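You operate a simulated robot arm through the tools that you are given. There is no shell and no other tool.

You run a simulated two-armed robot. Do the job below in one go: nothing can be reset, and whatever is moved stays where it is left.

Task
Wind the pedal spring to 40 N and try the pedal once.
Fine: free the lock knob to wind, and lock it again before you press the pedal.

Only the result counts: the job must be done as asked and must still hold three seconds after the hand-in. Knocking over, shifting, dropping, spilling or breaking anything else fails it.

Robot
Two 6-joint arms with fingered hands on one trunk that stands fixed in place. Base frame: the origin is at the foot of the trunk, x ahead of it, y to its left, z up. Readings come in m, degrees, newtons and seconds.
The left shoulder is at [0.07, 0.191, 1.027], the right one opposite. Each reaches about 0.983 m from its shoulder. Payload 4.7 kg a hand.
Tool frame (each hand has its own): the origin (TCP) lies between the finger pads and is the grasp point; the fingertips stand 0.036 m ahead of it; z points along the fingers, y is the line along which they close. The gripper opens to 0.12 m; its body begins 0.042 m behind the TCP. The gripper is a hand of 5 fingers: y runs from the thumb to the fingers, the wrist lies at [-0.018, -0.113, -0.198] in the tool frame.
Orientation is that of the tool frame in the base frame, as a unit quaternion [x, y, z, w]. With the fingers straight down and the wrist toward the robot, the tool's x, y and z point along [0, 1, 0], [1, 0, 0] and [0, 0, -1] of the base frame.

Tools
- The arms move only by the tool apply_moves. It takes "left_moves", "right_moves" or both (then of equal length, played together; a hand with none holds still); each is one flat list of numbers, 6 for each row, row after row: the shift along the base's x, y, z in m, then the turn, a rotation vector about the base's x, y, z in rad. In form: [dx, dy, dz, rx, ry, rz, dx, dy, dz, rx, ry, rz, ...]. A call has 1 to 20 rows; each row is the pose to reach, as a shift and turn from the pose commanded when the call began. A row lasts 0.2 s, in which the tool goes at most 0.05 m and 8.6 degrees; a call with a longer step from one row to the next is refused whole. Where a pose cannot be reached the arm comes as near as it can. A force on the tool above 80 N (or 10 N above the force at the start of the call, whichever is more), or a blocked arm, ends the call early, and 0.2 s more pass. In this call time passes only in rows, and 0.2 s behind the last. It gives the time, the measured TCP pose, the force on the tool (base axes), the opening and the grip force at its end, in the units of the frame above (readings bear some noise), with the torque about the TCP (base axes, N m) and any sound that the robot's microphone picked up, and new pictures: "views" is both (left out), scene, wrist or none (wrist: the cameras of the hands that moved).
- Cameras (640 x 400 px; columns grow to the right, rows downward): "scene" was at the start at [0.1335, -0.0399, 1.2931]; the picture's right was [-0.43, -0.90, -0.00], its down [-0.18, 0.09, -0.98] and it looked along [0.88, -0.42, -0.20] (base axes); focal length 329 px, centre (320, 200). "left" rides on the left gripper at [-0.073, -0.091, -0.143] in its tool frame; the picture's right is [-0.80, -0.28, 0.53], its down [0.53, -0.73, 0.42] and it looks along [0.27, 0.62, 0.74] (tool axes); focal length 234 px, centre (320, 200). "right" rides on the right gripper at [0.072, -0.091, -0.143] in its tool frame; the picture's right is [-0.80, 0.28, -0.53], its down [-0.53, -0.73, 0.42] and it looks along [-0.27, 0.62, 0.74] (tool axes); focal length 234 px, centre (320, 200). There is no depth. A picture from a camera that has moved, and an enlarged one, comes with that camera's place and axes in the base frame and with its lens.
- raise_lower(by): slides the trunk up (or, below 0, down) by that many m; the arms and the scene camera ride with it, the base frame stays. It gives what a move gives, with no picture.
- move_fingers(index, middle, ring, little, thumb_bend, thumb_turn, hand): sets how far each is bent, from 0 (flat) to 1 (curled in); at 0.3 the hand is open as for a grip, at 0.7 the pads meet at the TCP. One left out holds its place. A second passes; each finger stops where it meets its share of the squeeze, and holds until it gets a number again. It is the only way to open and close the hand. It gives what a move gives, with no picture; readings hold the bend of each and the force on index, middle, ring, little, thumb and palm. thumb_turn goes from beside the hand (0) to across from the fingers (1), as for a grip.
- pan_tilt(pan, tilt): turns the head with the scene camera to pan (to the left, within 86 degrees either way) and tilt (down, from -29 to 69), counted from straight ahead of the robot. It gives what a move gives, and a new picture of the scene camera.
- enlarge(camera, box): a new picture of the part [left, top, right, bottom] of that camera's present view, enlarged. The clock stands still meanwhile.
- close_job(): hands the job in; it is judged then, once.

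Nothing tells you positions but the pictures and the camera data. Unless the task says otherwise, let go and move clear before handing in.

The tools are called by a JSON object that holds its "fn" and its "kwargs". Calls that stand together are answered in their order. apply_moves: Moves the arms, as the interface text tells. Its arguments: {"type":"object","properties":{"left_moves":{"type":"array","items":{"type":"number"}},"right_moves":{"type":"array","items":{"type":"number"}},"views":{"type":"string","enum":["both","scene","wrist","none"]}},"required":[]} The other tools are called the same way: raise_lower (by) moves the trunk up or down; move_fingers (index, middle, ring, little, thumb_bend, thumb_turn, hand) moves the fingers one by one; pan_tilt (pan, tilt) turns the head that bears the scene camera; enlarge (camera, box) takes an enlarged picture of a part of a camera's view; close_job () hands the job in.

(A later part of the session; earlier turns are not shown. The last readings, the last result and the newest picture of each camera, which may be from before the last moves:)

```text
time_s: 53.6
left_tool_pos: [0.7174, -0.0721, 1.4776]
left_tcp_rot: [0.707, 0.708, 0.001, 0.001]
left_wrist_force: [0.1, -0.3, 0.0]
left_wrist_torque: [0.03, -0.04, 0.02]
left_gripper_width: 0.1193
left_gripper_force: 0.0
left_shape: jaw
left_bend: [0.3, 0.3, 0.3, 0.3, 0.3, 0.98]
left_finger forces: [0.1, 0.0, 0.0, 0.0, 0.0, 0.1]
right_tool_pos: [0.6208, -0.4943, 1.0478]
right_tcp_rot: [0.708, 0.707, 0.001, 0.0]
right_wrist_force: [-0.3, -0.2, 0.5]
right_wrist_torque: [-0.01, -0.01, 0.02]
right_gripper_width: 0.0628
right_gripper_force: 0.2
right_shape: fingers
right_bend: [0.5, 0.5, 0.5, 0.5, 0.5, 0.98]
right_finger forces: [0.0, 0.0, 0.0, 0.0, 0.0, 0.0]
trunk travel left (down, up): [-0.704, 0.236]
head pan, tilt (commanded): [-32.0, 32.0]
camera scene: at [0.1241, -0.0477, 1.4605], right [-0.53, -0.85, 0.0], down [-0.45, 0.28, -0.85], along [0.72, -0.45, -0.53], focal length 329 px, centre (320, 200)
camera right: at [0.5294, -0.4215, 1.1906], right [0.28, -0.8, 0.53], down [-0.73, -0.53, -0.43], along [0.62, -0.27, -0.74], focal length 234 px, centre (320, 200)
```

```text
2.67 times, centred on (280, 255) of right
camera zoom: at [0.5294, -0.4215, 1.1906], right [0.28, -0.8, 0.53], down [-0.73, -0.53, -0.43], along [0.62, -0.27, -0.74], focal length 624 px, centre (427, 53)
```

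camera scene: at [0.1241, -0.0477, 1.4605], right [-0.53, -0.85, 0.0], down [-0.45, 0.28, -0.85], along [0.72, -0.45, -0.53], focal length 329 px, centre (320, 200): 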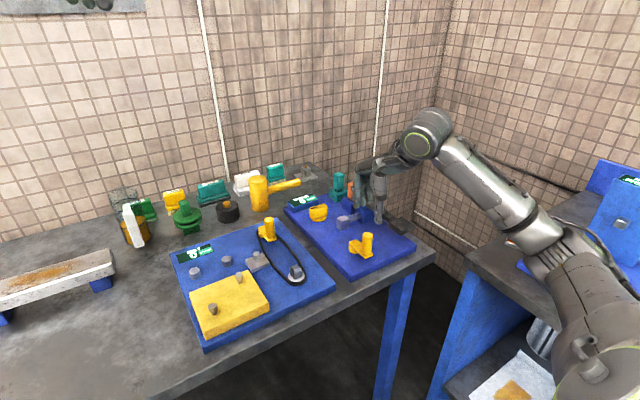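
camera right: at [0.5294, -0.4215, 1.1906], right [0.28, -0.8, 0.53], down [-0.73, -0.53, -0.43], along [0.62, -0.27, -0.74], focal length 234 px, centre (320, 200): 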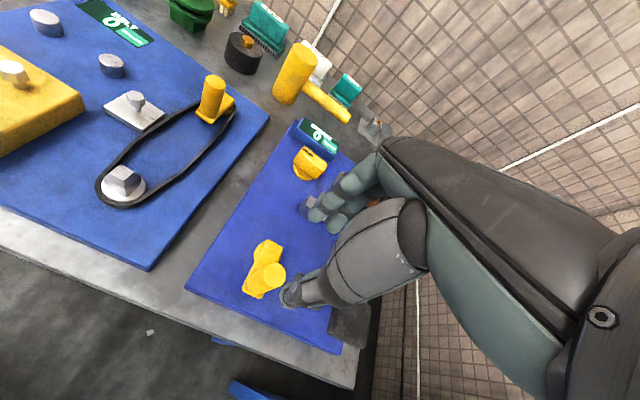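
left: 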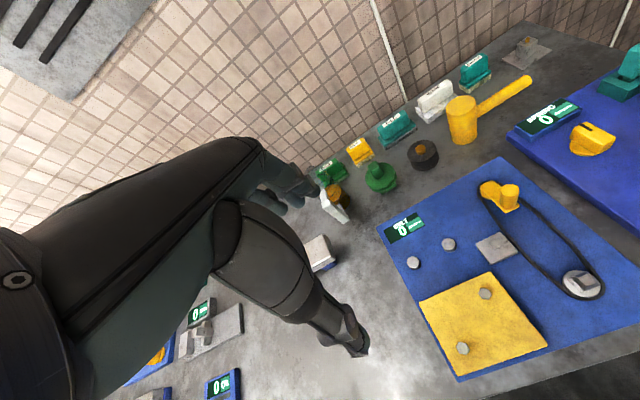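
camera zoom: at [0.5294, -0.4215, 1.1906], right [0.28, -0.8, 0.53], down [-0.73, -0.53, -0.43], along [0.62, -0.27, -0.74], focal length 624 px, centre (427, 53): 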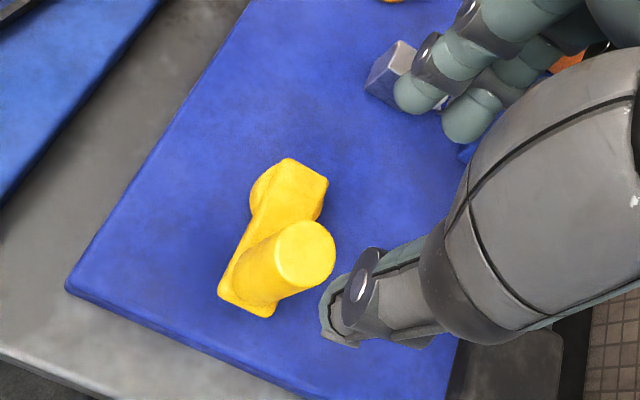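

The crank peg is at about [0.612, −0.493] with its hub near [0.655, −0.487] and radius about 43 mm. The elbow is low and to the right near the pan bench, so I'll raise the trunk 0.15 m for clearance and then come down on the peg.

{"fn": "raise_lower", "kwargs": {"by": 0.15}}

{"fn": "apply_moves", "kwargs": {"right_moves": [-0.002, 0.0, -0.04, 0, 0, 0, -0.004, 0.0, -0.08, 0, 0, 0, -0.006, 0.0, -0.12, 0, 0, 0, -0.008, 0.001, -0.15, 0, 0, 0, -0.008, 0.001, -0.18, 0, 0, 0], "views": "both"}}

```text
time_s: 55.3
left_tool_pos: [0.7191, -0.0718, 1.6274]
left_tcp_rot: [0.707, 0.707, 0.0, 0.0]
left_wrist_force: [0.4, -1.0, 0.0]
left_wrist_torque: [-0.02, 0.02, 0.05]
left_gripper_width: 0.1198
left_gripper_force: 0.1
left_shape: jaw
left_bend: [0.3, 0.3, 0.3, 0.3, 0.3, 0.98]
left_finger forces: [0.1, 0.0, 0.1, 0.1, 0.0, 0.0]
right_tool_pos: [0.6212, -0.4938, 1.1975]
right_tcp_rot: [0.708, 0.707, 0.0, 0.001]
right_wrist_force: [-0.4, 0.4, -0.1]
right_wrist_torque: [-0.01, 0.0, 0.01]
right_gripper_width: 0.0627
right_gripper_force: 0.0
right_shape: fingers
right_bend: [0.5, 0.5, 0.5, 0.5, 0.5, 0.98]
right_finger forces: [0.1, 0.0, 0.0, 0.1, 0.0, 0.0]
trunk travel left (down, up): [-0.854, 0.086]
head pan, tilt (commanded): [-32.0, 32.0]
```

```text
time_s: 56.5
left_tool_pos: [0.7182, -0.073, 1.6266]
left_tcp_rot: [0.707, 0.707, 0.0, 0.0]
left_wrist_force: [0.1, -0.7, 0.2]
left_wrist_torque: [0.01, 0.01, 0.05]
left_gripper_width: 0.1198
left_gripper_force: 0.0
left_shape: jaw
left_bend: [0.3, 0.3, 0.3, 0.3, 0.3, 0.98]
left_finger forces: [0.0, 0.0, 0.0, 0.0, 0.1, 0.1]
right_tool_pos: [0.6154, -0.4936, 1.0177]
right_tcp_rot: [0.707, 0.707, 0.001, 0.001]
right_wrist_force: [-0.4, 0.7, 0.5]
right_wrist_torque: [0.01, -0.01, 0.01]
right_gripper_width: 0.0628
right_gripper_force: 0.0
right_shape: fingers
right_bend: [0.5, 0.5, 0.5, 0.5, 0.5, 0.98]
right_finger forces: [0.1, 0.0, 0.0, 0.0, 0.0, 0.0]
trunk travel left (down, up): [-0.854, 0.086]
head pan, tilt (commanded): [-32.0, 32.0]
camera scene: at [0.1257, -0.0478, 1.6104], right [-0.53, -0.85, 0.0], down [-0.45, 0.28, -0.85], along [0.72, -0.45, -0.53], focal length 329 px, centre (320, 200)
camera right: at [0.5251, -0.4213, 1.1609], right [0.28, -0.8, 0.53], down [-0.73, -0.53, -0.43], along [0.62, -0.27, -0.74], focal length 234 px, centre (320, 200)
```

scene: 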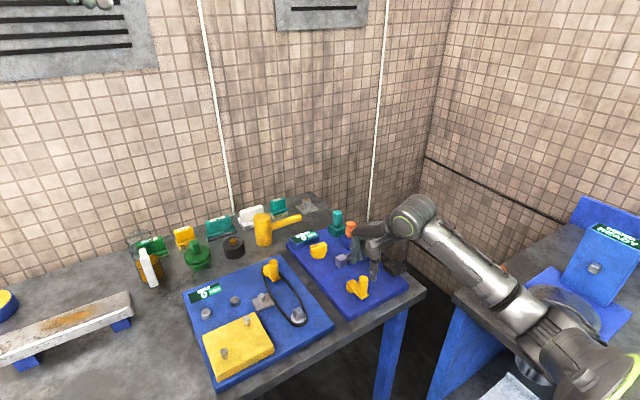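
right: 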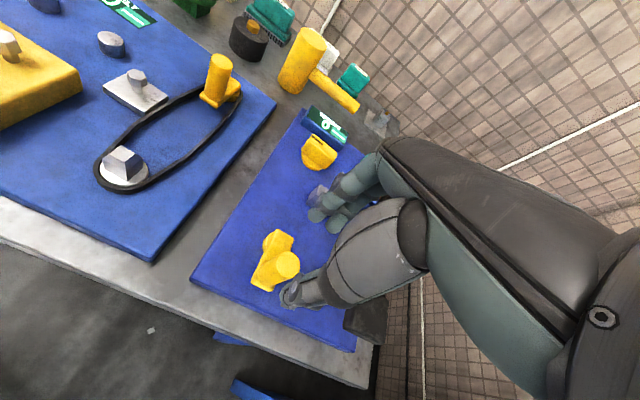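

The elbow now sits well clear. I'll zoom on the peg and the display from both cameras before descending.

{"fn": "enlarge", "kwargs": {"camera": "right", "box": [220, 210, 330, 310]}}

{"fn": "enlarge", "kwargs": {"camera": "scene", "box": [280, 210, 410, 310]}}

```text
4.00 times, centred on (275, 260) of right
camera zoom: at [0.5251, -0.4213, 1.1609], right [0.28, -0.8, 0.53], down [-0.73, -0.53, -0.43], along [0.62, -0.27, -0.74], focal length 937 px, centre (500, -40)
```

zoom: 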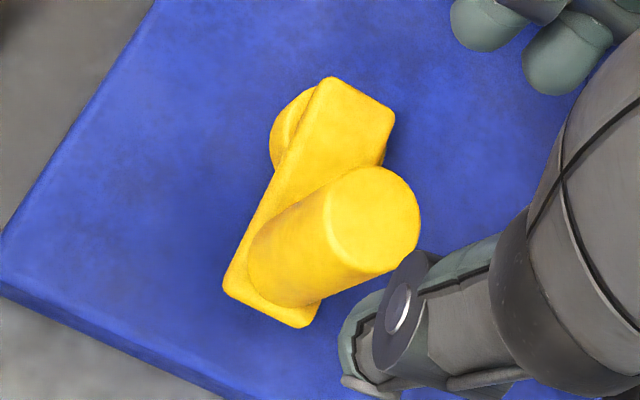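

```text
4.00 times, centred on (345, 260) of scene
camera zoom: at [0.1257, -0.0478, 1.6104], right [-0.53, -0.85, 0.0], down [-0.45, 0.28, -0.85], along [0.72, -0.45, -0.53], focal length 1318 px, centre (220, -40)
```

zoom: 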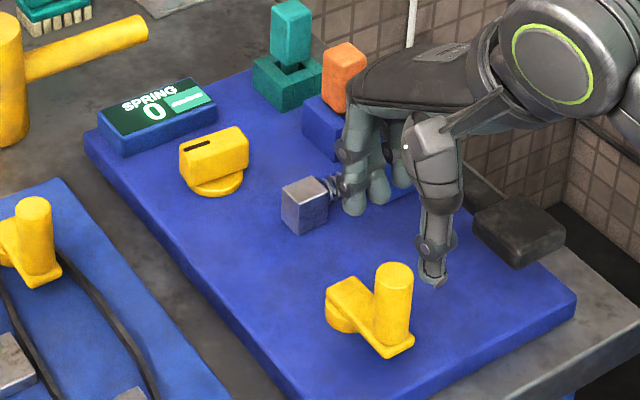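

Peg ≈ [0.615, −0.494] and hub ≈ [0.657, −0.489]. The TCP is right above the peg, so I'll descend to z ≈ 0.945 and grip it.

{"fn": "apply_moves", "kwargs": {"right_moves": [0, 0, -0.025, 0, 0, 0, 0, 0, -0.05, 0, 0, 0, 0, 0, -0.073, 0, 0, 0], "views": "wrist"}}

{"fn": "enlarge", "kwargs": {"camera": "right", "box": [220, 200, 360, 310]}}

{"fn": "enlarge", "kwargs": {"camera": "scene", "box": [280, 210, 430, 320]}}

```text
time_s: 57.3
left_tool_pos: [0.7187, -0.0721, 1.6281]
left_tcp_rot: [0.707, 0.707, 0.0, 0.0]
left_wrist_force: [1.1, 0.5, -1.0]
left_wrist_torque: [-0.01, -0.01, -0.01]
left_gripper_width: 0.1197
left_gripper_force: 0.1
left_shape: jaw
left_bend: [0.3, 0.3, 0.3, 0.3, 0.3, 0.98]
left_finger forces: [0.1, 0.1, 0.0, 0.1, 0.0, 0.1]
right_tool_pos: [0.6152, -0.4943, 0.9453]
right_tcp_rot: [0.708, 0.706, 0.0, 0.001]
right_wrist_force: [-0.4, -0.5, 0.1]
right_wrist_torque: [0.01, -0.03, -0.03]
right_gripper_width: 0.0627
right_gripper_force: 0.0
right_shape: fingers
right_bend: [0.5, 0.5, 0.5, 0.5, 0.5, 0.98]
right_finger forces: [0.0, 0.0, 0.0, 0.0, 0.0, 0.1]
trunk travel left (down, up): [-0.854, 0.086]
head pan, tilt (commanded): [-32.0, 32.0]
camera right: at [0.524, -0.4209, 1.0882], right [0.28, -0.8, 0.53], down [-0.73, -0.53, -0.43], along [0.62, -0.27, -0.74], focal length 234 px, centre (320, 200)
```

right: 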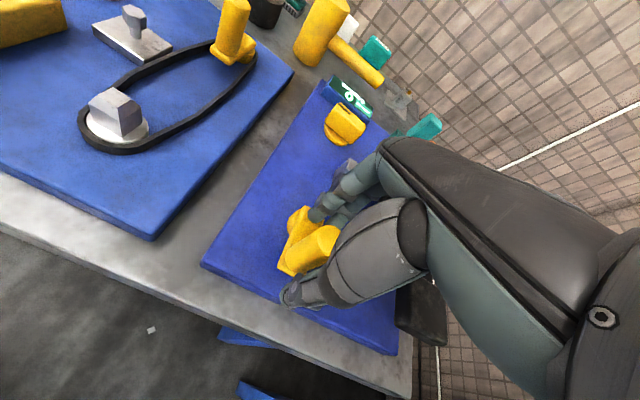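

```text
3.64 times, centred on (290, 255) of right
camera zoom: at [0.524, -0.4209, 1.0882], right [0.28, -0.8, 0.53], down [-0.73, -0.53, -0.43], along [0.62, -0.27, -0.74], focal length 852 px, centre (429, 0)
```

zoom: 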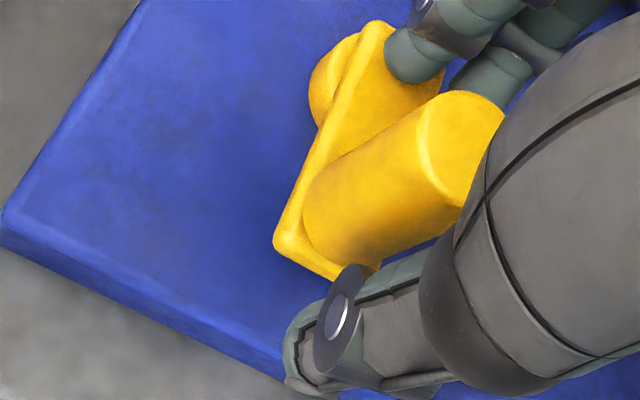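

```text
3.64 times, centred on (355, 265) of scene
camera zoom: at [0.1255, -0.0473, 1.6104], right [-0.53, -0.85, 0.0], down [-0.45, 0.28, -0.85], along [0.72, -0.45, -0.53], focal length 1198 px, centre (193, -36)
```

zoom: 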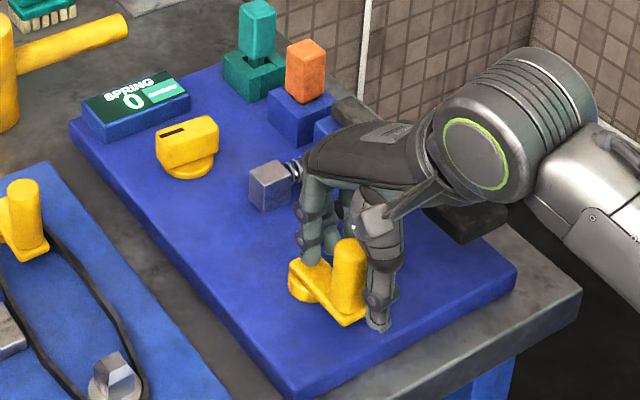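

The hand straddles the peg. I'll close the grip.

{"fn": "move_fingers", "kwargs": {"hand": "right", "index": 0.7, "middle": 0.7, "ring": 0.7, "little": 0.7, "thumb_bend": 0.7}}

{"fn": "enlarge", "kwargs": {"camera": "scene", "box": [280, 210, 430, 320]}}

{"fn": "enlarge", "kwargs": {"camera": "right", "box": [220, 180, 380, 310]}}

```text
time_s: 58.3
left_tool_pos: [0.7186, -0.0731, 1.6274]
left_tcp_rot: [0.707, 0.707, 0.0, -0.001]
left_wrist_force: [-0.1, -0.4, -0.2]
left_wrist_torque: [0.0, 0.01, 0.01]
left_gripper_width: 0.1196
left_gripper_force: 0.1
left_shape: jaw
left_bend: [0.3, 0.3, 0.3, 0.3, 0.3, 0.98]
left_finger forces: [0.0, 0.1, 0.1, 0.0, 0.0, 0.0]
right_tool_pos: [0.6128, -0.4929, 0.9454]
right_tcp_rot: [0.708, 0.706, 0.001, 0.0]
right_wrist_force: [-5.1, -0.2, -2.3]
right_wrist_torque: [-0.02, 0.13, 0.02]
right_gripper_width: 0.0235
right_gripper_force: 6.2
right_shape: fingers
right_bend: [0.66, 0.7, 0.7, 0.7, 0.63, 0.97]
right_finger forces: [3.6, 0.0, 0.1, 0.1, 8.3, 0.1]
trunk travel left (down, up): [-0.854, 0.086]
head pan, tilt (commanded): [-32.0, 32.0]
```

```text
3.64 times, centred on (355, 265) of scene
camera zoom: at [0.1249, -0.0476, 1.6104], right [-0.53, -0.85, 0.0], down [-0.45, 0.28, -0.85], along [0.72, -0.45, -0.53], focal length 1198 px, centre (193, -36)
```

zoom: 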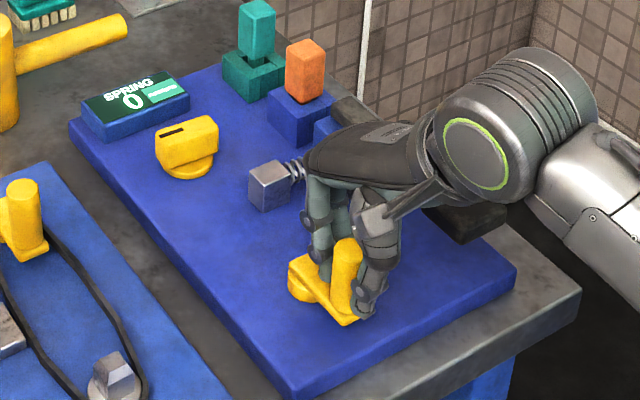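

```text
3.08 times, centred on (300, 245) of right
camera zoom: at [0.5234, -0.4212, 1.0883], right [0.28, -0.8, 0.52], down [-0.73, -0.53, -0.43], along [0.62, -0.27, -0.74], focal length 720 px, centre (382, 62)
```

zoom: 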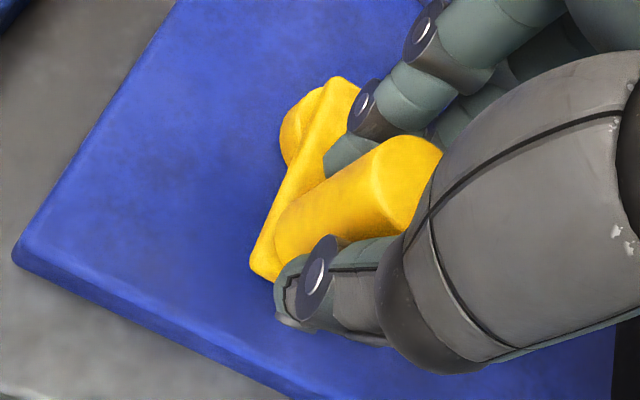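

Only the index and thumb touch the peg, since the other fingers pass to its −y side. I'll open, shift the hand about 10 mm in +y so the peg seats between index and middle, and re-grip.

{"fn": "move_fingers", "kwargs": {"hand": "right", "index": 0.5, "middle": 0.5, "ring": 0.5, "little": 0.5, "thumb_bend": 0.5}}

{"fn": "apply_moves", "kwargs": {"right_moves": [0.0, 0.011, 0, 0, 0, 0], "views": "none"}}

{"fn": "move_fingers", "kwargs": {"hand": "right", "index": 0.7, "middle": 0.7, "ring": 0.7, "little": 0.7, "thumb_bend": 0.7}}

{"fn": "enlarge", "kwargs": {"camera": "right", "box": [220, 180, 380, 310]}}

```text
time_s: 59.3
left_tool_pos: [0.7184, -0.0723, 1.6283]
left_tcp_rot: [0.708, 0.707, 0.001, 0.0]
left_wrist_force: [0.0, 0.3, -0.2]
left_wrist_torque: [0.03, 0.02, -0.01]
left_gripper_width: 0.1198
left_gripper_force: 0.0
left_shape: jaw
left_bend: [0.3, 0.3, 0.3, 0.3, 0.3, 0.98]
left_finger forces: [0.1, 0.0, 0.0, 0.1, 0.0, 0.1]
right_tool_pos: [0.6158, -0.4927, 0.9463]
right_tcp_rot: [0.707, 0.707, 0.001, 0.0]
right_wrist_force: [-0.8, 0.1, -0.1]
right_wrist_torque: [-0.02, -0.02, 0.01]
right_gripper_width: 0.0625
right_gripper_force: 0.0
right_shape: fingers
right_bend: [0.5, 0.5, 0.5, 0.5, 0.5, 0.97]
right_finger forces: [0.0, 0.0, 0.0, 0.0, 0.1, 0.0]
trunk travel left (down, up): [-0.854, 0.086]
head pan, tilt (commanded): [-32.0, 32.0]
```

```text
time_s: 59.7
left_tool_pos: [0.7188, -0.0707, 1.627]
left_tcp_rot: [0.708, 0.706, 0.0, 0.0]
left_wrist_force: [-0.3, -0.2, -0.9]
left_wrist_torque: [-0.03, 0.05, 0.0]
left_gripper_width: 0.1196
left_gripper_force: 0.2
left_shape: jaw
left_bend: [0.3, 0.3, 0.3, 0.3, 0.3, 0.98]
left_finger forces: [0.0, 0.0, 0.0, 0.0, 0.1, 0.0]
right_tool_pos: [0.6144, -0.4817, 0.9461]
right_tcp_rot: [0.708, 0.707, 0.0, 0.001]
right_wrist_force: [0.0, 0.3, 0.1]
right_wrist_torque: [0.01, -0.03, 0.01]
right_gripper_width: 0.0623
right_gripper_force: 0.0
right_shape: fingers
right_bend: [0.5, 0.5, 0.5, 0.5, 0.5, 0.97]
right_finger forces: [0.0, 0.0, 0.0, 0.0, 0.0, 0.0]
trunk travel left (down, up): [-0.854, 0.086]
head pan, tilt (commanded): [-32.0, 32.0]
```

```text
time_s: 60.7
left_tool_pos: [0.7193, -0.072, 1.6275]
left_tcp_rot: [0.707, 0.708, 0.0, 0.001]
left_wrist_force: [-0.1, 0.1, 0.2]
left_wrist_torque: [0.0, -0.02, -0.01]
left_gripper_width: 0.1194
left_gripper_force: 0.0
left_shape: jaw
left_bend: [0.3, 0.3, 0.3, 0.3, 0.3, 0.98]
left_finger forces: [0.0, 0.0, 0.0, 0.0, 0.1, 0.0]
right_tool_pos: [0.615, -0.4822, 0.9448]
right_tcp_rot: [0.708, 0.706, 0.001, 0.001]
right_wrist_force: [0.3, 1.5, 0.4]
right_wrist_torque: [0.05, 0.0, 0.03]
right_gripper_width: 0.0119
right_gripper_force: 4.3
right_shape: fingers
right_bend: [0.69, 0.67, 0.7, 0.7, 0.66, 0.97]
right_finger forces: [0.5, 4.0, 0.1, 0.0, 3.9, 0.0]
trunk travel left (down, up): [-0.854, 0.086]
head pan, tilt (commanded): [-32.0, 32.0]
```

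```text
3.08 times, centred on (300, 245) of right
camera zoom: at [0.5237, -0.4088, 1.0879], right [0.28, -0.8, 0.53], down [-0.73, -0.53, -0.43], along [0.62, -0.27, -0.74], focal length 720 px, centre (382, 62)
```

zoom: 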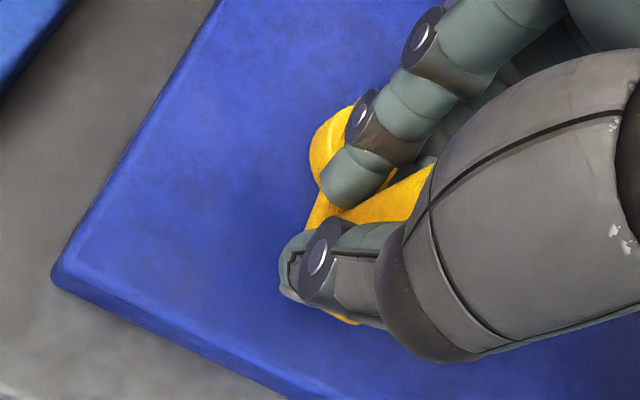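

The grip is now slightly too far to +y. I'll open, shift back about 5 mm, and re-grip.

{"fn": "move_fingers", "kwargs": {"hand": "right", "index": 0.5, "middle": 0.5, "ring": 0.5, "little": 0.5, "thumb_bend": 0.5}}

{"fn": "apply_moves", "kwargs": {"right_moves": [0.0, -0.0055, -0.004, 0, 0, 0], "views": "none"}}

{"fn": "move_fingers", "kwargs": {"hand": "right", "index": 0.7, "middle": 0.7, "ring": 0.75, "little": 0.75, "thumb_bend": 0.7}}

{"fn": "enlarge", "kwargs": {"camera": "right", "box": [220, 180, 380, 310]}}

```text
time_s: 61.7
left_tool_pos: [0.7195, -0.0719, 1.6277]
left_tcp_rot: [0.707, 0.707, 0.0, 0.0]
left_wrist_force: [0.3, -0.7, 0.1]
left_wrist_torque: [0.0, -0.02, 0.0]
left_gripper_width: 0.1198
left_gripper_force: 0.1
left_shape: jaw
left_bend: [0.3, 0.3, 0.3, 0.3, 0.3, 0.98]
left_finger forces: [0.0, 0.1, 0.0, 0.0, 0.0, 0.1]
right_tool_pos: [0.6142, -0.4819, 0.9456]
right_tcp_rot: [0.708, 0.706, 0.001, 0.001]
right_wrist_force: [-0.2, -0.1, 0.0]
right_wrist_torque: [0.01, 0.0, 0.03]
right_gripper_width: 0.0625
right_gripper_force: 0.0
right_shape: fingers
right_bend: [0.5, 0.5, 0.5, 0.5, 0.5, 0.97]
right_finger forces: [0.1, 0.0, 0.1, 0.0, 0.1, 0.0]
trunk travel left (down, up): [-0.854, 0.086]
head pan, tilt (commanded): [-32.0, 32.0]
```

```text
time_s: 62.1
left_tool_pos: [0.7185, -0.0716, 1.6279]
left_tcp_rot: [0.706, 0.708, 0.001, -0.001]
left_wrist_force: [0.3, -0.1, -0.3]
left_wrist_torque: [0.01, -0.03, -0.02]
left_gripper_width: 0.1198
left_gripper_force: 0.0
left_shape: jaw
left_bend: [0.3, 0.3, 0.3, 0.3, 0.3, 0.98]
left_finger forces: [0.0, 0.1, 0.0, 0.1, 0.0, 0.1]
right_tool_pos: [0.6141, -0.4866, 0.9406]
right_tcp_rot: [0.708, 0.706, 0.001, 0.001]
right_wrist_force: [0.3, 0.6, 1.6]
right_wrist_torque: [0.05, -0.12, 0.0]
right_gripper_width: 0.0626
right_gripper_force: 1.2
right_shape: fingers
right_bend: [0.5, 0.5, 0.5, 0.5, 0.5, 0.97]
right_finger forces: [0.1, 2.2, 0.1, 0.0, 0.0, 0.0]
trunk travel left (down, up): [-0.854, 0.086]
head pan, tilt (commanded): [-32.0, 32.0]
```

```text
time_s: 63.1
left_tool_pos: [0.7181, -0.0725, 1.6277]
left_tcp_rot: [0.707, 0.707, 0.0, 0.0]
left_wrist_force: [0.0, -0.7, 0.1]
left_wrist_torque: [-0.01, 0.02, -0.03]
left_gripper_width: 0.1195
left_gripper_force: 0.0
left_shape: jaw
left_bend: [0.3, 0.3, 0.3, 0.3, 0.3, 0.98]
left_finger forces: [0.1, 0.1, 0.1, 0.0, 0.1, 0.0]
right_tool_pos: [0.6139, -0.4878, 0.94]
right_tcp_rot: [0.708, 0.706, 0.0, 0.0]
right_wrist_force: [-2.8, 1.3, -2.6]
right_wrist_torque: [0.05, 0.08, 0.02]
right_gripper_width: 0.02
right_gripper_force: 5.6
right_shape: fingers
right_bend: [0.67, 0.68, 0.75, 0.75, 0.64, 0.97]
right_finger forces: [2.7, 2.3, 0.1, 0.0, 6.6, 0.1]
trunk travel left (down, up): [-0.854, 0.086]
head pan, tilt (commanded): [-32.0, 32.0]
```

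```text
3.08 times, centred on (300, 245) of right
camera zoom: at [0.5231, -0.4145, 1.0828], right [0.28, -0.8, 0.52], down [-0.73, -0.53, -0.43], along [0.62, -0.27, -0.74], focal length 720 px, centre (382, 62)
```

zoom: 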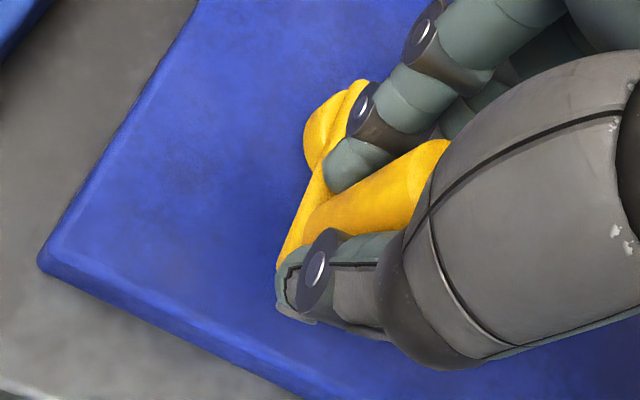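

The peg is held by index, middle and thumb. I'll turn the crank about 30° clockwise as a test, watching the force and the display.

{"fn": "apply_moves", "kwargs": {"right_moves": [0.0002, 0.0112, 0, 0, 0, 0, 0.0032, 0.022, 0, 0, 0, 0], "views": "none"}}

{"fn": "enlarge", "kwargs": {"camera": "scene", "box": [280, 210, 430, 320]}}

{"fn": "enlarge", "kwargs": {"camera": "right", "box": [220, 80, 400, 310]}}

```text
time_s: 63.7
left_tool_pos: [0.7185, -0.0718, 1.6269]
left_tcp_rot: [0.708, 0.707, 0.0, 0.0]
left_wrist_force: [0.3, -1.3, 0.3]
left_wrist_torque: [0.0, -0.01, 0.02]
left_gripper_width: 0.1194
left_gripper_force: 0.0
left_shape: jaw
left_bend: [0.3, 0.3, 0.3, 0.3, 0.3, 0.98]
left_finger forces: [0.0, 0.0, 0.1, 0.0, 0.1, 0.1]
right_tool_pos: [0.6183, -0.4656, 0.941]
right_tcp_rot: [0.708, 0.706, 0.001, 0.001]
right_wrist_force: [1.0, -4.7, 0.5]
right_wrist_torque: [-0.12, -0.04, -0.08]
right_gripper_width: 0.0166
right_gripper_force: 8.6
right_shape: fingers
right_bend: [0.67, 0.68, 0.75, 0.75, 0.66, 0.96]
right_finger forces: [2.9, 7.5, 0.0, 0.0, 6.3, 0.0]
trunk travel left (down, up): [-0.854, 0.086]
head pan, tilt (commanded): [-32.0, 32.0]
```

```text
3.64 times, centred on (355, 265) of scene
camera zoom: at [0.126, -0.0473, 1.6104], right [-0.53, -0.85, 0.0], down [-0.45, 0.28, -0.85], along [0.72, -0.45, -0.53], focal length 1198 px, centre (193, -36)
```

zoom: 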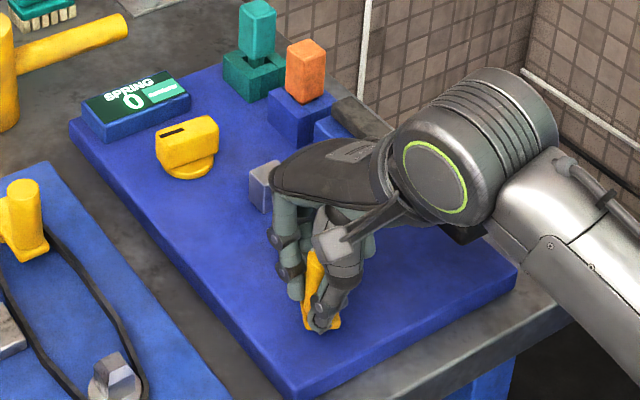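

```text
1.74 times, centred on (310, 195) of right
camera zoom: at [0.5273, -0.3927, 1.0817], right [0.28, -0.8, 0.53], down [-0.73, -0.53, -0.43], along [0.62, -0.27, -0.74], focal length 407 px, centre (337, 209)
```

zoom: 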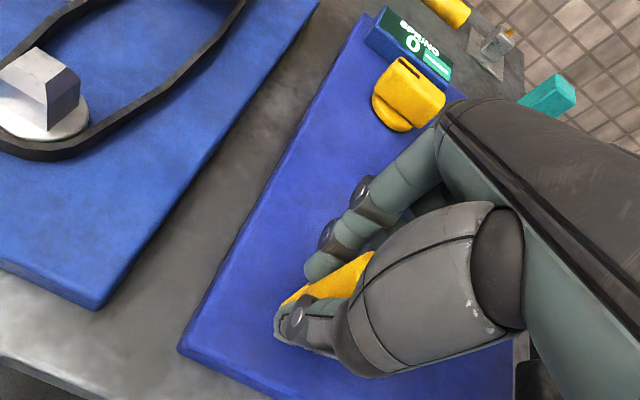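

The display still reads 0 and the force is low. I'll continue clockwise another ~60°.

{"fn": "apply_moves", "kwargs": {"right_moves": [0.0057, 0.0093, 0, 0, 0, 0, 0.013, 0.0162, 0, 0, 0, 0, 0.0219, 0.0208, 0, 0, 0, 0, 0.0314, 0.0225, 0, 0, 0, 0], "views": "wrist"}}

{"fn": "enlarge", "kwargs": {"camera": "scene", "box": [280, 210, 430, 320]}}

```text
time_s: 64.7
left_tool_pos: [0.7185, -0.0706, 1.6288]
left_tcp_rot: [0.706, 0.708, -0.001, 0.001]
left_wrist_force: [0.6, -0.3, -0.3]
left_wrist_torque: [-0.01, 0.02, -0.02]
left_gripper_width: 0.1197
left_gripper_force: 0.1
left_shape: jaw
left_bend: [0.3, 0.3, 0.3, 0.3, 0.3, 0.98]
left_finger forces: [0.1, 0.0, 0.0, 0.0, 0.1, 0.1]
right_tool_pos: [0.6485, -0.4396, 0.9416]
right_tcp_rot: [0.708, 0.706, 0.002, 0.0]
right_wrist_force: [-4.9, 7.0, -0.2]
right_wrist_torque: [0.0, 0.02, -0.14]
right_gripper_width: 0.0081
right_gripper_force: 3.6
right_shape: fingers
right_bend: [0.7, 0.7, 0.75, 0.75, 0.68, 0.95]
right_finger forces: [0.0, 0.0, 0.1, 0.0, 7.8, 0.0]
trunk travel left (down, up): [-0.854, 0.086]
head pan, tilt (commanded): [-32.0, 32.0]
camera right: at [0.5574, -0.3677, 1.0844], right [0.28, -0.81, 0.52], down [-0.73, -0.53, -0.43], along [0.62, -0.27, -0.74], focal length 234 px, centre (320, 200)
```

right: 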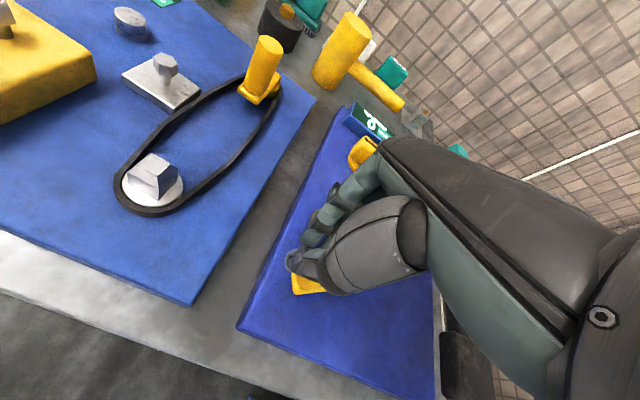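

```text
3.64 times, centred on (355, 265) of scene
camera zoom: at [0.1251, -0.0453, 1.6104], right [-0.53, -0.85, 0.0], down [-0.45, 0.28, -0.85], along [0.72, -0.45, -0.53], focal length 1198 px, centre (193, -36)
```

zoom: 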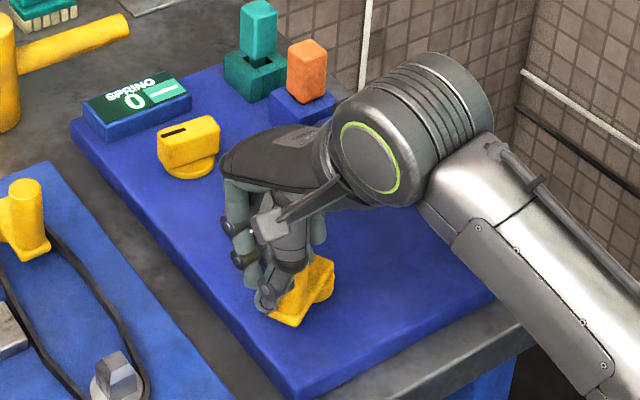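

The peg slipped out of the grip partway, so pinching with a fixed hand orientation isn't reliable here. I'll open, lift and check the crank, then push the peg around its circle with one extended finger instead.

{"fn": "move_fingers", "kwargs": {"hand": "right", "index": 0.45, "middle": 0.45, "ring": 0.45, "little": 0.45, "thumb_bend": 0.45}}

{"fn": "apply_moves", "kwargs": {"right_moves": [0, 0, 0.03, 0, 0, 0, 0, 0, 0.06, 0, 0, 0, 0.0, 0.0, 0.09, 0, 0, 0], "views": "wrist"}}

{"fn": "enlarge", "kwargs": {"camera": "scene", "box": [280, 210, 430, 320]}}

```text
time_s: 65.7
left_tool_pos: [0.7185, -0.0717, 1.6273]
left_tcp_rot: [0.707, 0.707, 0.0, 0.0]
left_wrist_force: [0.8, 0.4, -0.1]
left_wrist_torque: [-0.01, 0.0, -0.01]
left_gripper_width: 0.1195
left_gripper_force: 0.1
left_shape: jaw
left_bend: [0.3, 0.3, 0.3, 0.3, 0.3, 0.98]
left_finger forces: [0.0, 0.1, 0.0, 0.0, 0.0, 0.0]
right_tool_pos: [0.6486, -0.4431, 0.9412]
right_tcp_rot: [0.708, 0.706, 0.0, 0.001]
right_wrist_force: [0.5, 0.2, -0.6]
right_wrist_torque: [0.03, 0.01, 0.05]
right_gripper_width: 0.0776
right_gripper_force: 0.0
right_shape: fingers
right_bend: [0.45, 0.45, 0.45, 0.45, 0.45, 0.97]
right_finger forces: [0.0, 0.0, 0.0, 0.0, 0.0, 0.0]
trunk travel left (down, up): [-0.854, 0.086]
head pan, tilt (commanded): [-32.0, 32.0]
```

```text
time_s: 66.5
left_tool_pos: [0.7179, -0.0713, 1.6279]
left_tcp_rot: [0.706, 0.708, 0.0, 0.0]
left_wrist_force: [-0.2, -0.7, -0.1]
left_wrist_torque: [0.01, -0.04, 0.02]
left_gripper_width: 0.1196
left_gripper_force: 0.0
left_shape: jaw
left_bend: [0.3, 0.3, 0.3, 0.3, 0.3, 0.98]
left_finger forces: [0.0, 0.1, 0.0, 0.0, 0.1, 0.1]
right_tool_pos: [0.6486, -0.4432, 1.0316]
right_tcp_rot: [0.708, 0.706, 0.001, 0.0]
right_wrist_force: [0.6, 0.1, 0.1]
right_wrist_torque: [-0.03, 0.0, 0.02]
right_gripper_width: 0.0778
right_gripper_force: 0.1
right_shape: fingers
right_bend: [0.45, 0.45, 0.45, 0.45, 0.45, 0.97]
right_finger forces: [0.0, 0.0, 0.0, 0.0, 0.0, 0.0]
trunk travel left (down, up): [-0.854, 0.086]
head pan, tilt (commanded): [-32.0, 32.0]
camera right: at [0.5576, -0.3701, 1.1732], right [0.28, -0.8, 0.53], down [-0.73, -0.53, -0.42], along [0.62, -0.27, -0.74], focal length 234 px, centre (320, 200)
```

right: 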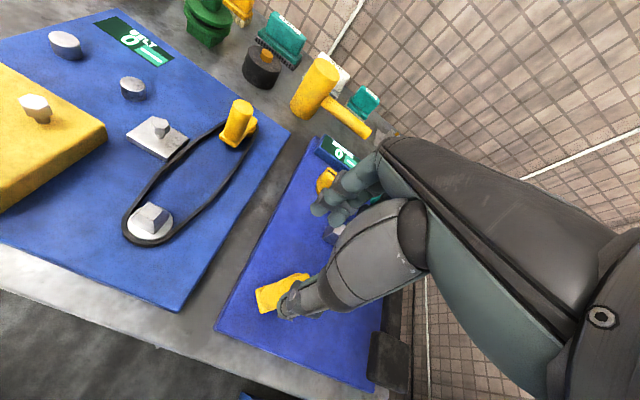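

```text
3.64 times, centred on (355, 265) of scene
camera zoom: at [0.1255, -0.047, 1.6103], right [-0.53, -0.85, 0.0], down [-0.45, 0.28, -0.85], along [0.72, -0.45, -0.53], focal length 1198 px, centre (193, -36)
```

zoom: 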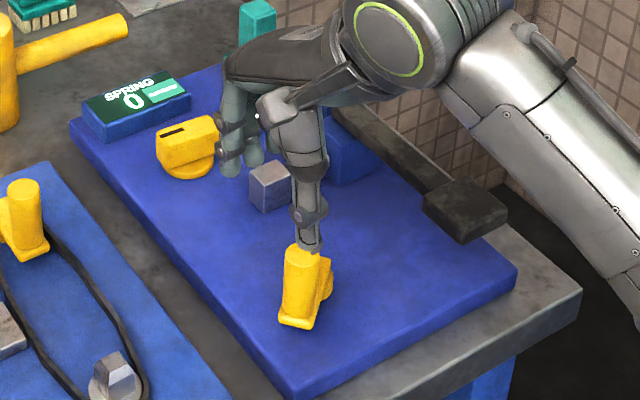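

The crank did turn about 50° clockwise and the display still reads 0. I'll shape the hand with the index extended and the others out of the way, and look at it before pushing.

{"fn": "move_fingers", "kwargs": {"hand": "right", "index": 0.45, "middle": 1.0, "ring": 1.0, "little": 1.0, "thumb_bend": 0.0, "thumb_turn": 0.0}}

{"fn": "enlarge", "kwargs": {"camera": "scene", "box": [280, 180, 430, 300]}}

{"fn": "enlarge", "kwargs": {"camera": "right", "box": [200, 100, 440, 340]}}

```text
time_s: 67.5
left_tool_pos: [0.7184, -0.072, 1.6269]
left_tcp_rot: [0.707, 0.707, 0.0, 0.0]
left_wrist_force: [0.1, 0.0, -0.2]
left_wrist_torque: [-0.06, -0.01, -0.01]
left_gripper_width: 0.1197
left_gripper_force: 0.1
left_shape: jaw
left_bend: [0.3, 0.3, 0.3, 0.3, 0.3, 0.98]
left_finger forces: [0.1, 0.0, 0.1, 0.0, 0.1, 0.0]
right_tool_pos: [0.6478, -0.4419, 1.0306]
right_tcp_rot: [0.708, 0.706, 0.0, 0.0]
right_wrist_force: [1.0, 0.3, 0.8]
right_wrist_torque: [0.04, 0.01, -0.01]
right_gripper_width: 0.1795
right_gripper_force: 0.0
right_shape: fingers
right_bend: [0.45, 1.0, 1.0, 1.0, 0.0, 0.0]
right_finger forces: [0.0, 0.0, 0.0, 0.0, 0.0, 0.1]
trunk travel left (down, up): [-0.854, 0.086]
head pan, tilt (commanded): [-32.0, 32.0]
```

```text
3.33 times, centred on (355, 240) of scene
camera zoom: at [0.1255, -0.0473, 1.6103], right [-0.53, -0.85, 0.0], down [-0.45, 0.28, -0.85], along [0.72, -0.45, -0.53], focal length 1098 px, centre (203, 67)
```

zoom: 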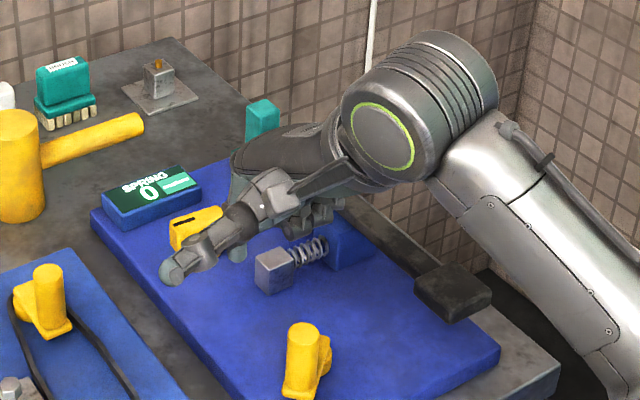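

```text
1.67 times, centred on (320, 220) of right
camera zoom: at [0.5577, -0.3701, 1.1731], right [0.28, -0.8, 0.53], down [-0.73, -0.53, -0.43], along [0.62, -0.27, -0.74], focal length 390 px, centre (320, 167)
```

zoom: 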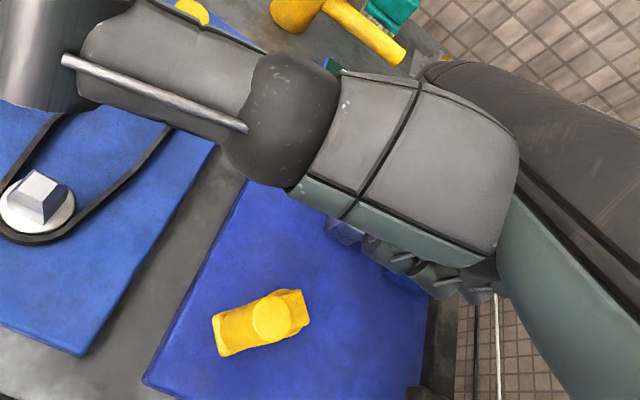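

The curled fingers sit well above the peg height, which is good. I'll swing the thumb back across but fully open so it's clear of the peg and doesn't hide the index, then look again.

{"fn": "move_fingers", "kwargs": {"hand": "right", "index": 0.5, "thumb_bend": 0.0, "thumb_turn": 1.0}}

{"fn": "enlarge", "kwargs": {"camera": "scene", "box": [280, 180, 430, 300]}}

{"fn": "enlarge", "kwargs": {"camera": "right", "box": [200, 100, 440, 340]}}

```text
time_s: 68.5
left_tool_pos: [0.7194, -0.0716, 1.6277]
left_tcp_rot: [0.706, 0.708, 0.0, 0.0]
left_wrist_force: [0.1, -0.1, -0.6]
left_wrist_torque: [0.02, 0.03, 0.02]
left_gripper_width: 0.1197
left_gripper_force: 0.0
left_shape: jaw
left_bend: [0.3, 0.3, 0.3, 0.3, 0.3, 0.98]
left_finger forces: [0.1, 0.0, 0.0, 0.0, 0.1, 0.0]
right_tool_pos: [0.6486, -0.4425, 1.0304]
right_tcp_rot: [0.708, 0.706, 0.001, 0.0]
right_wrist_force: [0.3, 0.6, -0.5]
right_wrist_torque: [-0.04, -0.01, -0.03]
right_gripper_width: 0.1178
right_gripper_force: 0.0
right_shape: fingers
right_bend: [0.5, 1.0, 1.0, 1.0, 0.0, 0.95]
right_finger forces: [0.1, 0.0, 0.0, 0.1, 0.0, 0.0]
trunk travel left (down, up): [-0.854, 0.086]
head pan, tilt (commanded): [-32.0, 32.0]
```

```text
3.33 times, centred on (355, 240) of scene
camera zoom: at [0.1255, -0.0473, 1.6103], right [-0.53, -0.85, 0.0], down [-0.45, 0.28, -0.85], along [0.72, -0.45, -0.53], focal length 1098 px, centre (203, 67)
```

zoom: 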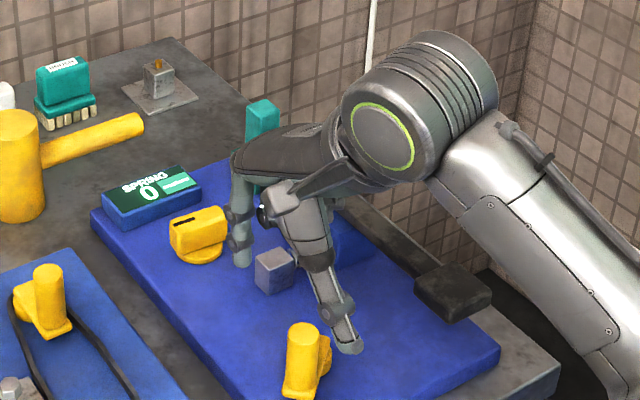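

```text
1.67 times, centred on (320, 220) of right
camera zoom: at [0.5577, -0.3701, 1.1731], right [0.28, -0.8, 0.53], down [-0.73, -0.53, -0.43], along [0.62, -0.27, -0.74], focal length 390 px, centre (320, 167)
```

zoom: 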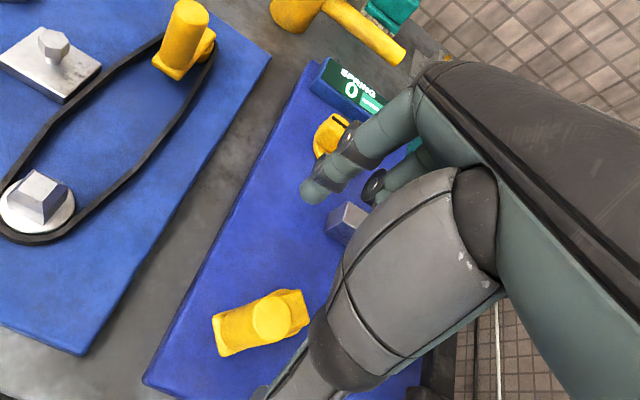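

Index tip is at about TCP + [0.034, 0.011, −0.032], pointing straight down, and the thumb is well away in front. I'll place the index behind the peg (at the 180° side of the hub) and lower it.

{"fn": "apply_moves", "kwargs": {"right_moves": [-0.034, -0.029, 0, 0, 0, 0, -0.068, -0.0575, 0, 0, 0, 0, -0.068, -0.0575, -0.03, 0, 0, 0, -0.068, -0.0575, -0.06, 0, 0, 0, -0.068, -0.0575, -0.086, 0, 0, 0], "views": "wrist"}}

{"fn": "enlarge", "kwargs": {"camera": "scene", "box": [280, 200, 430, 320]}}

{"fn": "enlarge", "kwargs": {"camera": "right", "box": [200, 120, 400, 320]}}

```text
time_s: 69.7
left_tool_pos: [0.7171, -0.0735, 1.6285]
left_tcp_rot: [0.706, 0.708, 0.001, 0.0]
left_wrist_force: [0.1, -0.4, 0.3]
left_wrist_torque: [-0.03, -0.01, 0.04]
left_gripper_width: 0.1195
left_gripper_force: 0.1
left_shape: jaw
left_bend: [0.3, 0.3, 0.3, 0.3, 0.3, 0.98]
left_finger forces: [0.0, 0.0, 0.1, 0.0, 0.1, 0.1]
right_tool_pos: [0.5793, -0.502, 0.9454]
right_tcp_rot: [0.708, 0.706, 0.001, -0.001]
right_wrist_force: [-0.3, -0.5, -0.5]
right_wrist_torque: [0.0, 0.0, -0.02]
right_gripper_width: 0.1181
right_gripper_force: 0.1
right_shape: fingers
right_bend: [0.5, 1.0, 1.0, 1.0, 0.0, 0.95]
right_finger forces: [0.0, 0.1, 0.1, 0.1, 0.1, 0.1]
trunk travel left (down, up): [-0.854, 0.086]
head pan, tilt (commanded): [-32.0, 32.0]
camera right: at [0.4883, -0.4293, 1.0879], right [0.28, -0.8, 0.53], down [-0.73, -0.53, -0.43], along [0.62, -0.27, -0.74], focal length 234 px, centre (320, 200)
```

right: 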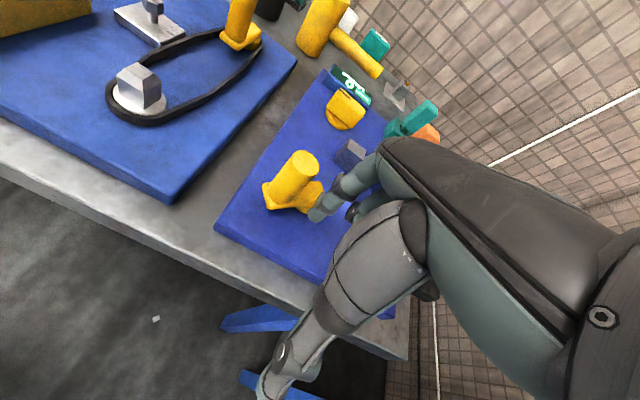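

```text
3.33 times, centred on (355, 260) of scene
camera zoom: at [0.1238, -0.0483, 1.6105], right [-0.53, -0.85, 0.0], down [-0.45, 0.28, -0.85], along [0.72, -0.45, -0.53], focal length 1098 px, centre (203, 0)
```

zoom: 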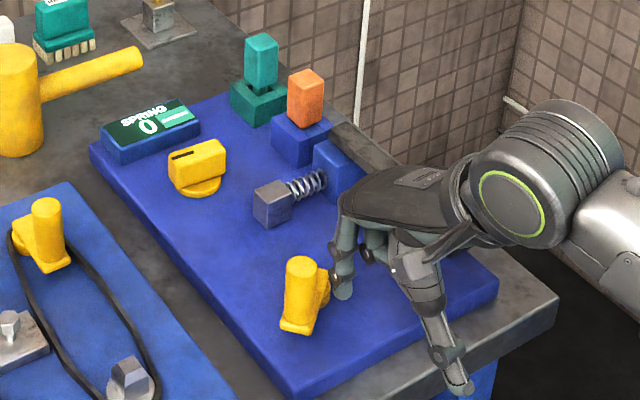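

```text
2.00 times, centred on (300, 220) of right
camera zoom: at [0.4883, -0.4293, 1.0879], right [0.28, -0.8, 0.53], down [-0.73, -0.53, -0.43], along [0.62, -0.27, -0.74], focal length 468 px, centre (360, 160)
```

zoom: 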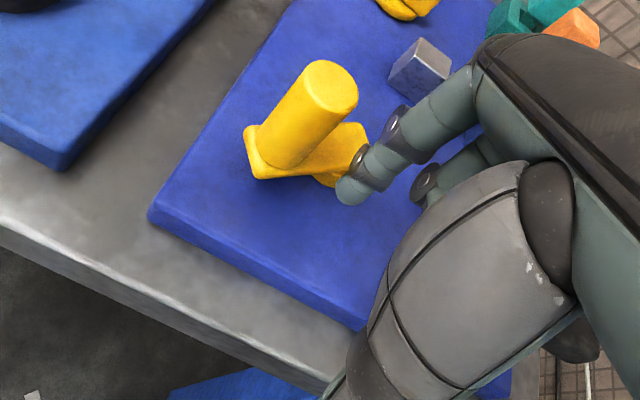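

The finger is placed behind the peg with a clear view of the display. I'll sweep clockwise to about 60° on the hub circle and check.

{"fn": "apply_moves", "kwargs": {"right_moves": [0.0015, 0.0111, 0, 0, 0, 0, 0.0058, 0.0215, 0, 0, 0, 0, 0.0126, 0.0304, 0, 0, 0, 0, 0.0215, 0.0372, 0, 0, 0, 0, 0.0319, 0.0415, 0, 0, 0, 0, 0.043, 0.043, 0, 0, 0, 0, 0.0541, 0.0415, 0, 0, 0, 0, 0.0645, 0.0372, 0, 0, 0, 0], "views": "none"}}

{"fn": "enlarge", "kwargs": {"camera": "scene", "box": [280, 200, 430, 320]}}

{"fn": "enlarge", "kwargs": {"camera": "right", "box": [200, 120, 400, 320]}}

```text
time_s: 71.5
left_tool_pos: [0.7195, -0.0713, 1.6268]
left_tcp_rot: [0.706, 0.708, 0.001, -0.001]
left_wrist_force: [0.1, -0.7, 0.3]
left_wrist_torque: [-0.02, 0.02, 0.04]
left_gripper_width: 0.1196
left_gripper_force: 0.1
left_shape: jaw
left_bend: [0.3, 0.3, 0.3, 0.3, 0.3, 0.98]
left_finger forces: [0.0, 0.1, 0.0, 0.0, 0.0, 0.0]
right_tool_pos: [0.6452, -0.4642, 0.9447]
right_tcp_rot: [0.708, 0.706, 0.001, 0.001]
right_wrist_force: [0.0, 0.6, -0.1]
right_wrist_torque: [0.01, -0.04, 0.01]
right_gripper_width: 0.1169
right_gripper_force: 0.8
right_shape: fingers
right_bend: [0.51, 1.0, 1.0, 1.0, 0.0, 0.95]
right_finger forces: [1.1, 0.0, 0.1, 0.0, 0.0, 0.0]
trunk travel left (down, up): [-0.854, 0.086]
head pan, tilt (commanded): [-32.0, 32.0]
```

```text
3.33 times, centred on (355, 260) of scene
camera zoom: at [0.1259, -0.0471, 1.6103], right [-0.53, -0.85, 0.0], down [-0.45, 0.28, -0.85], along [0.72, -0.45, -0.53], focal length 1098 px, centre (203, 0)
```

zoom: 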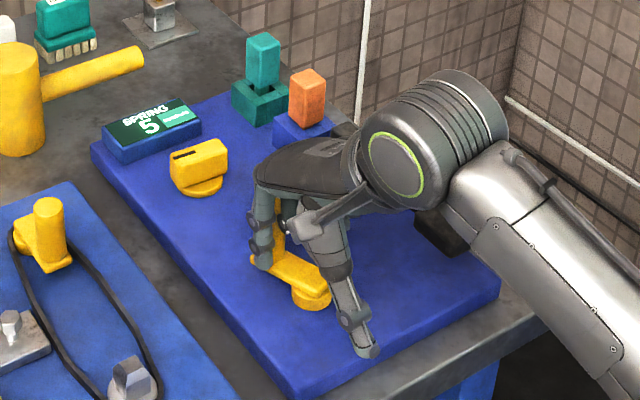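

```text
2.00 times, centred on (300, 220) of right
camera zoom: at [0.5546, -0.3915, 1.0867], right [0.28, -0.8, 0.53], down [-0.73, -0.53, -0.43], along [0.62, -0.27, -0.74], focal length 468 px, centre (360, 160)
```

zoom: 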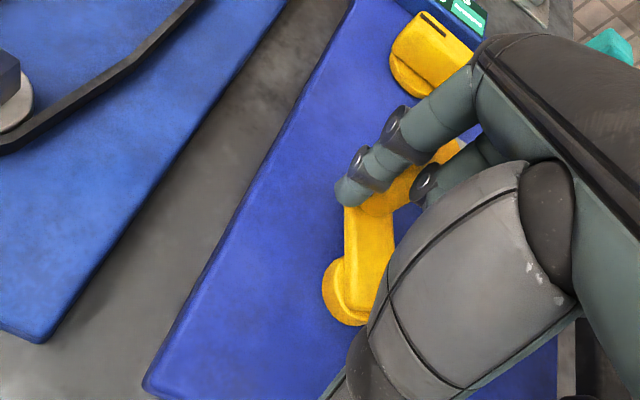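

The display now reads 5, so clockwise winds the spring. I'll continue clockwise, raising the hand slightly for clearance over the pedal.

{"fn": "apply_moves", "kwargs": {"right_moves": [0.0089, -0.0068, 0.004, 0, 0, 0, 0.0157, -0.0157, 0.008, 0, 0, 0, 0.02, -0.0261, 0.008, 0, 0, 0, 0.0215, -0.0372, 0.008, 0, 0, 0, 0.02, -0.0484, 0.008, 0, 0, 0, 0.0157, -0.0587, 0.008, 0, 0, 0, 0.0089, -0.0676, 0.008, 0, 0, 0], "views": "none"}}

{"fn": "enlarge", "kwargs": {"camera": "scene", "box": [280, 200, 430, 320]}}

{"fn": "enlarge", "kwargs": {"camera": "right", "box": [200, 120, 440, 360]}}

```text
time_s: 73.1
left_tool_pos: [0.7175, -0.0734, 1.628]
left_tcp_rot: [0.706, 0.708, 0.0, -0.001]
left_wrist_force: [0.1, -0.1, -0.1]
left_wrist_torque: [0.01, 0.01, 0.0]
left_gripper_width: 0.1196
left_gripper_force: 0.1
left_shape: jaw
left_bend: [0.3, 0.3, 0.3, 0.3, 0.3, 0.98]
left_finger forces: [0.0, 0.1, 0.0, 0.0, 0.1, 0.0]
right_tool_pos: [0.6538, -0.5316, 0.9521]
right_tcp_rot: [0.708, 0.707, 0.0, 0.001]
right_wrist_force: [0.8, 0.3, -0.8]
right_wrist_torque: [0.01, -0.02, 0.03]
right_gripper_width: 0.1183
right_gripper_force: 0.9
right_shape: fingers
right_bend: [0.5, 1.0, 1.0, 1.0, 0.0, 0.95]
right_finger forces: [0.7, 0.1, 0.0, 0.1, 0.1, 0.1]
trunk travel left (down, up): [-0.854, 0.086]
head pan, tilt (commanded): [-32.0, 32.0]
```

```text
3.33 times, centred on (355, 260) of scene
camera zoom: at [0.1252, -0.0477, 1.6104], right [-0.53, -0.85, 0.0], down [-0.45, 0.28, -0.85], along [0.72, -0.45, -0.53], focal length 1098 px, centre (203, 0)
```

zoom: 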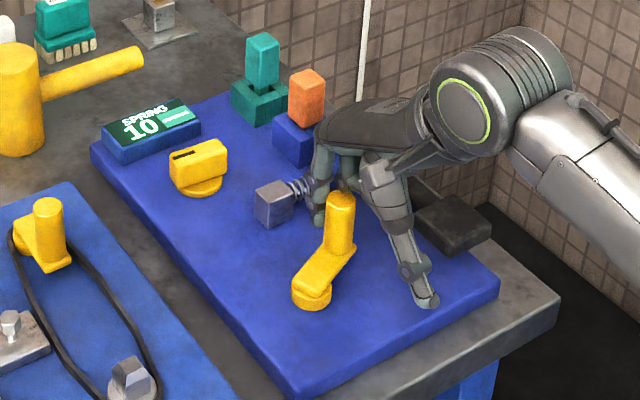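

```text
1.67 times, centred on (320, 240) of right
camera zoom: at [0.5619, -0.4591, 1.0952], right [0.28, -0.8, 0.53], down [-0.73, -0.53, -0.43], along [0.62, -0.27, -0.74], focal length 390 px, centre (320, 133)
```

zoom: 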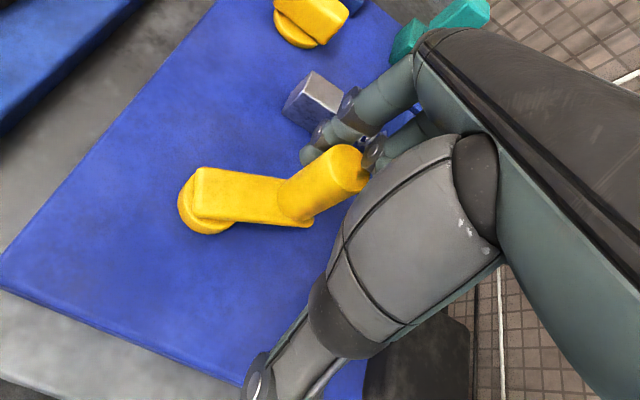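

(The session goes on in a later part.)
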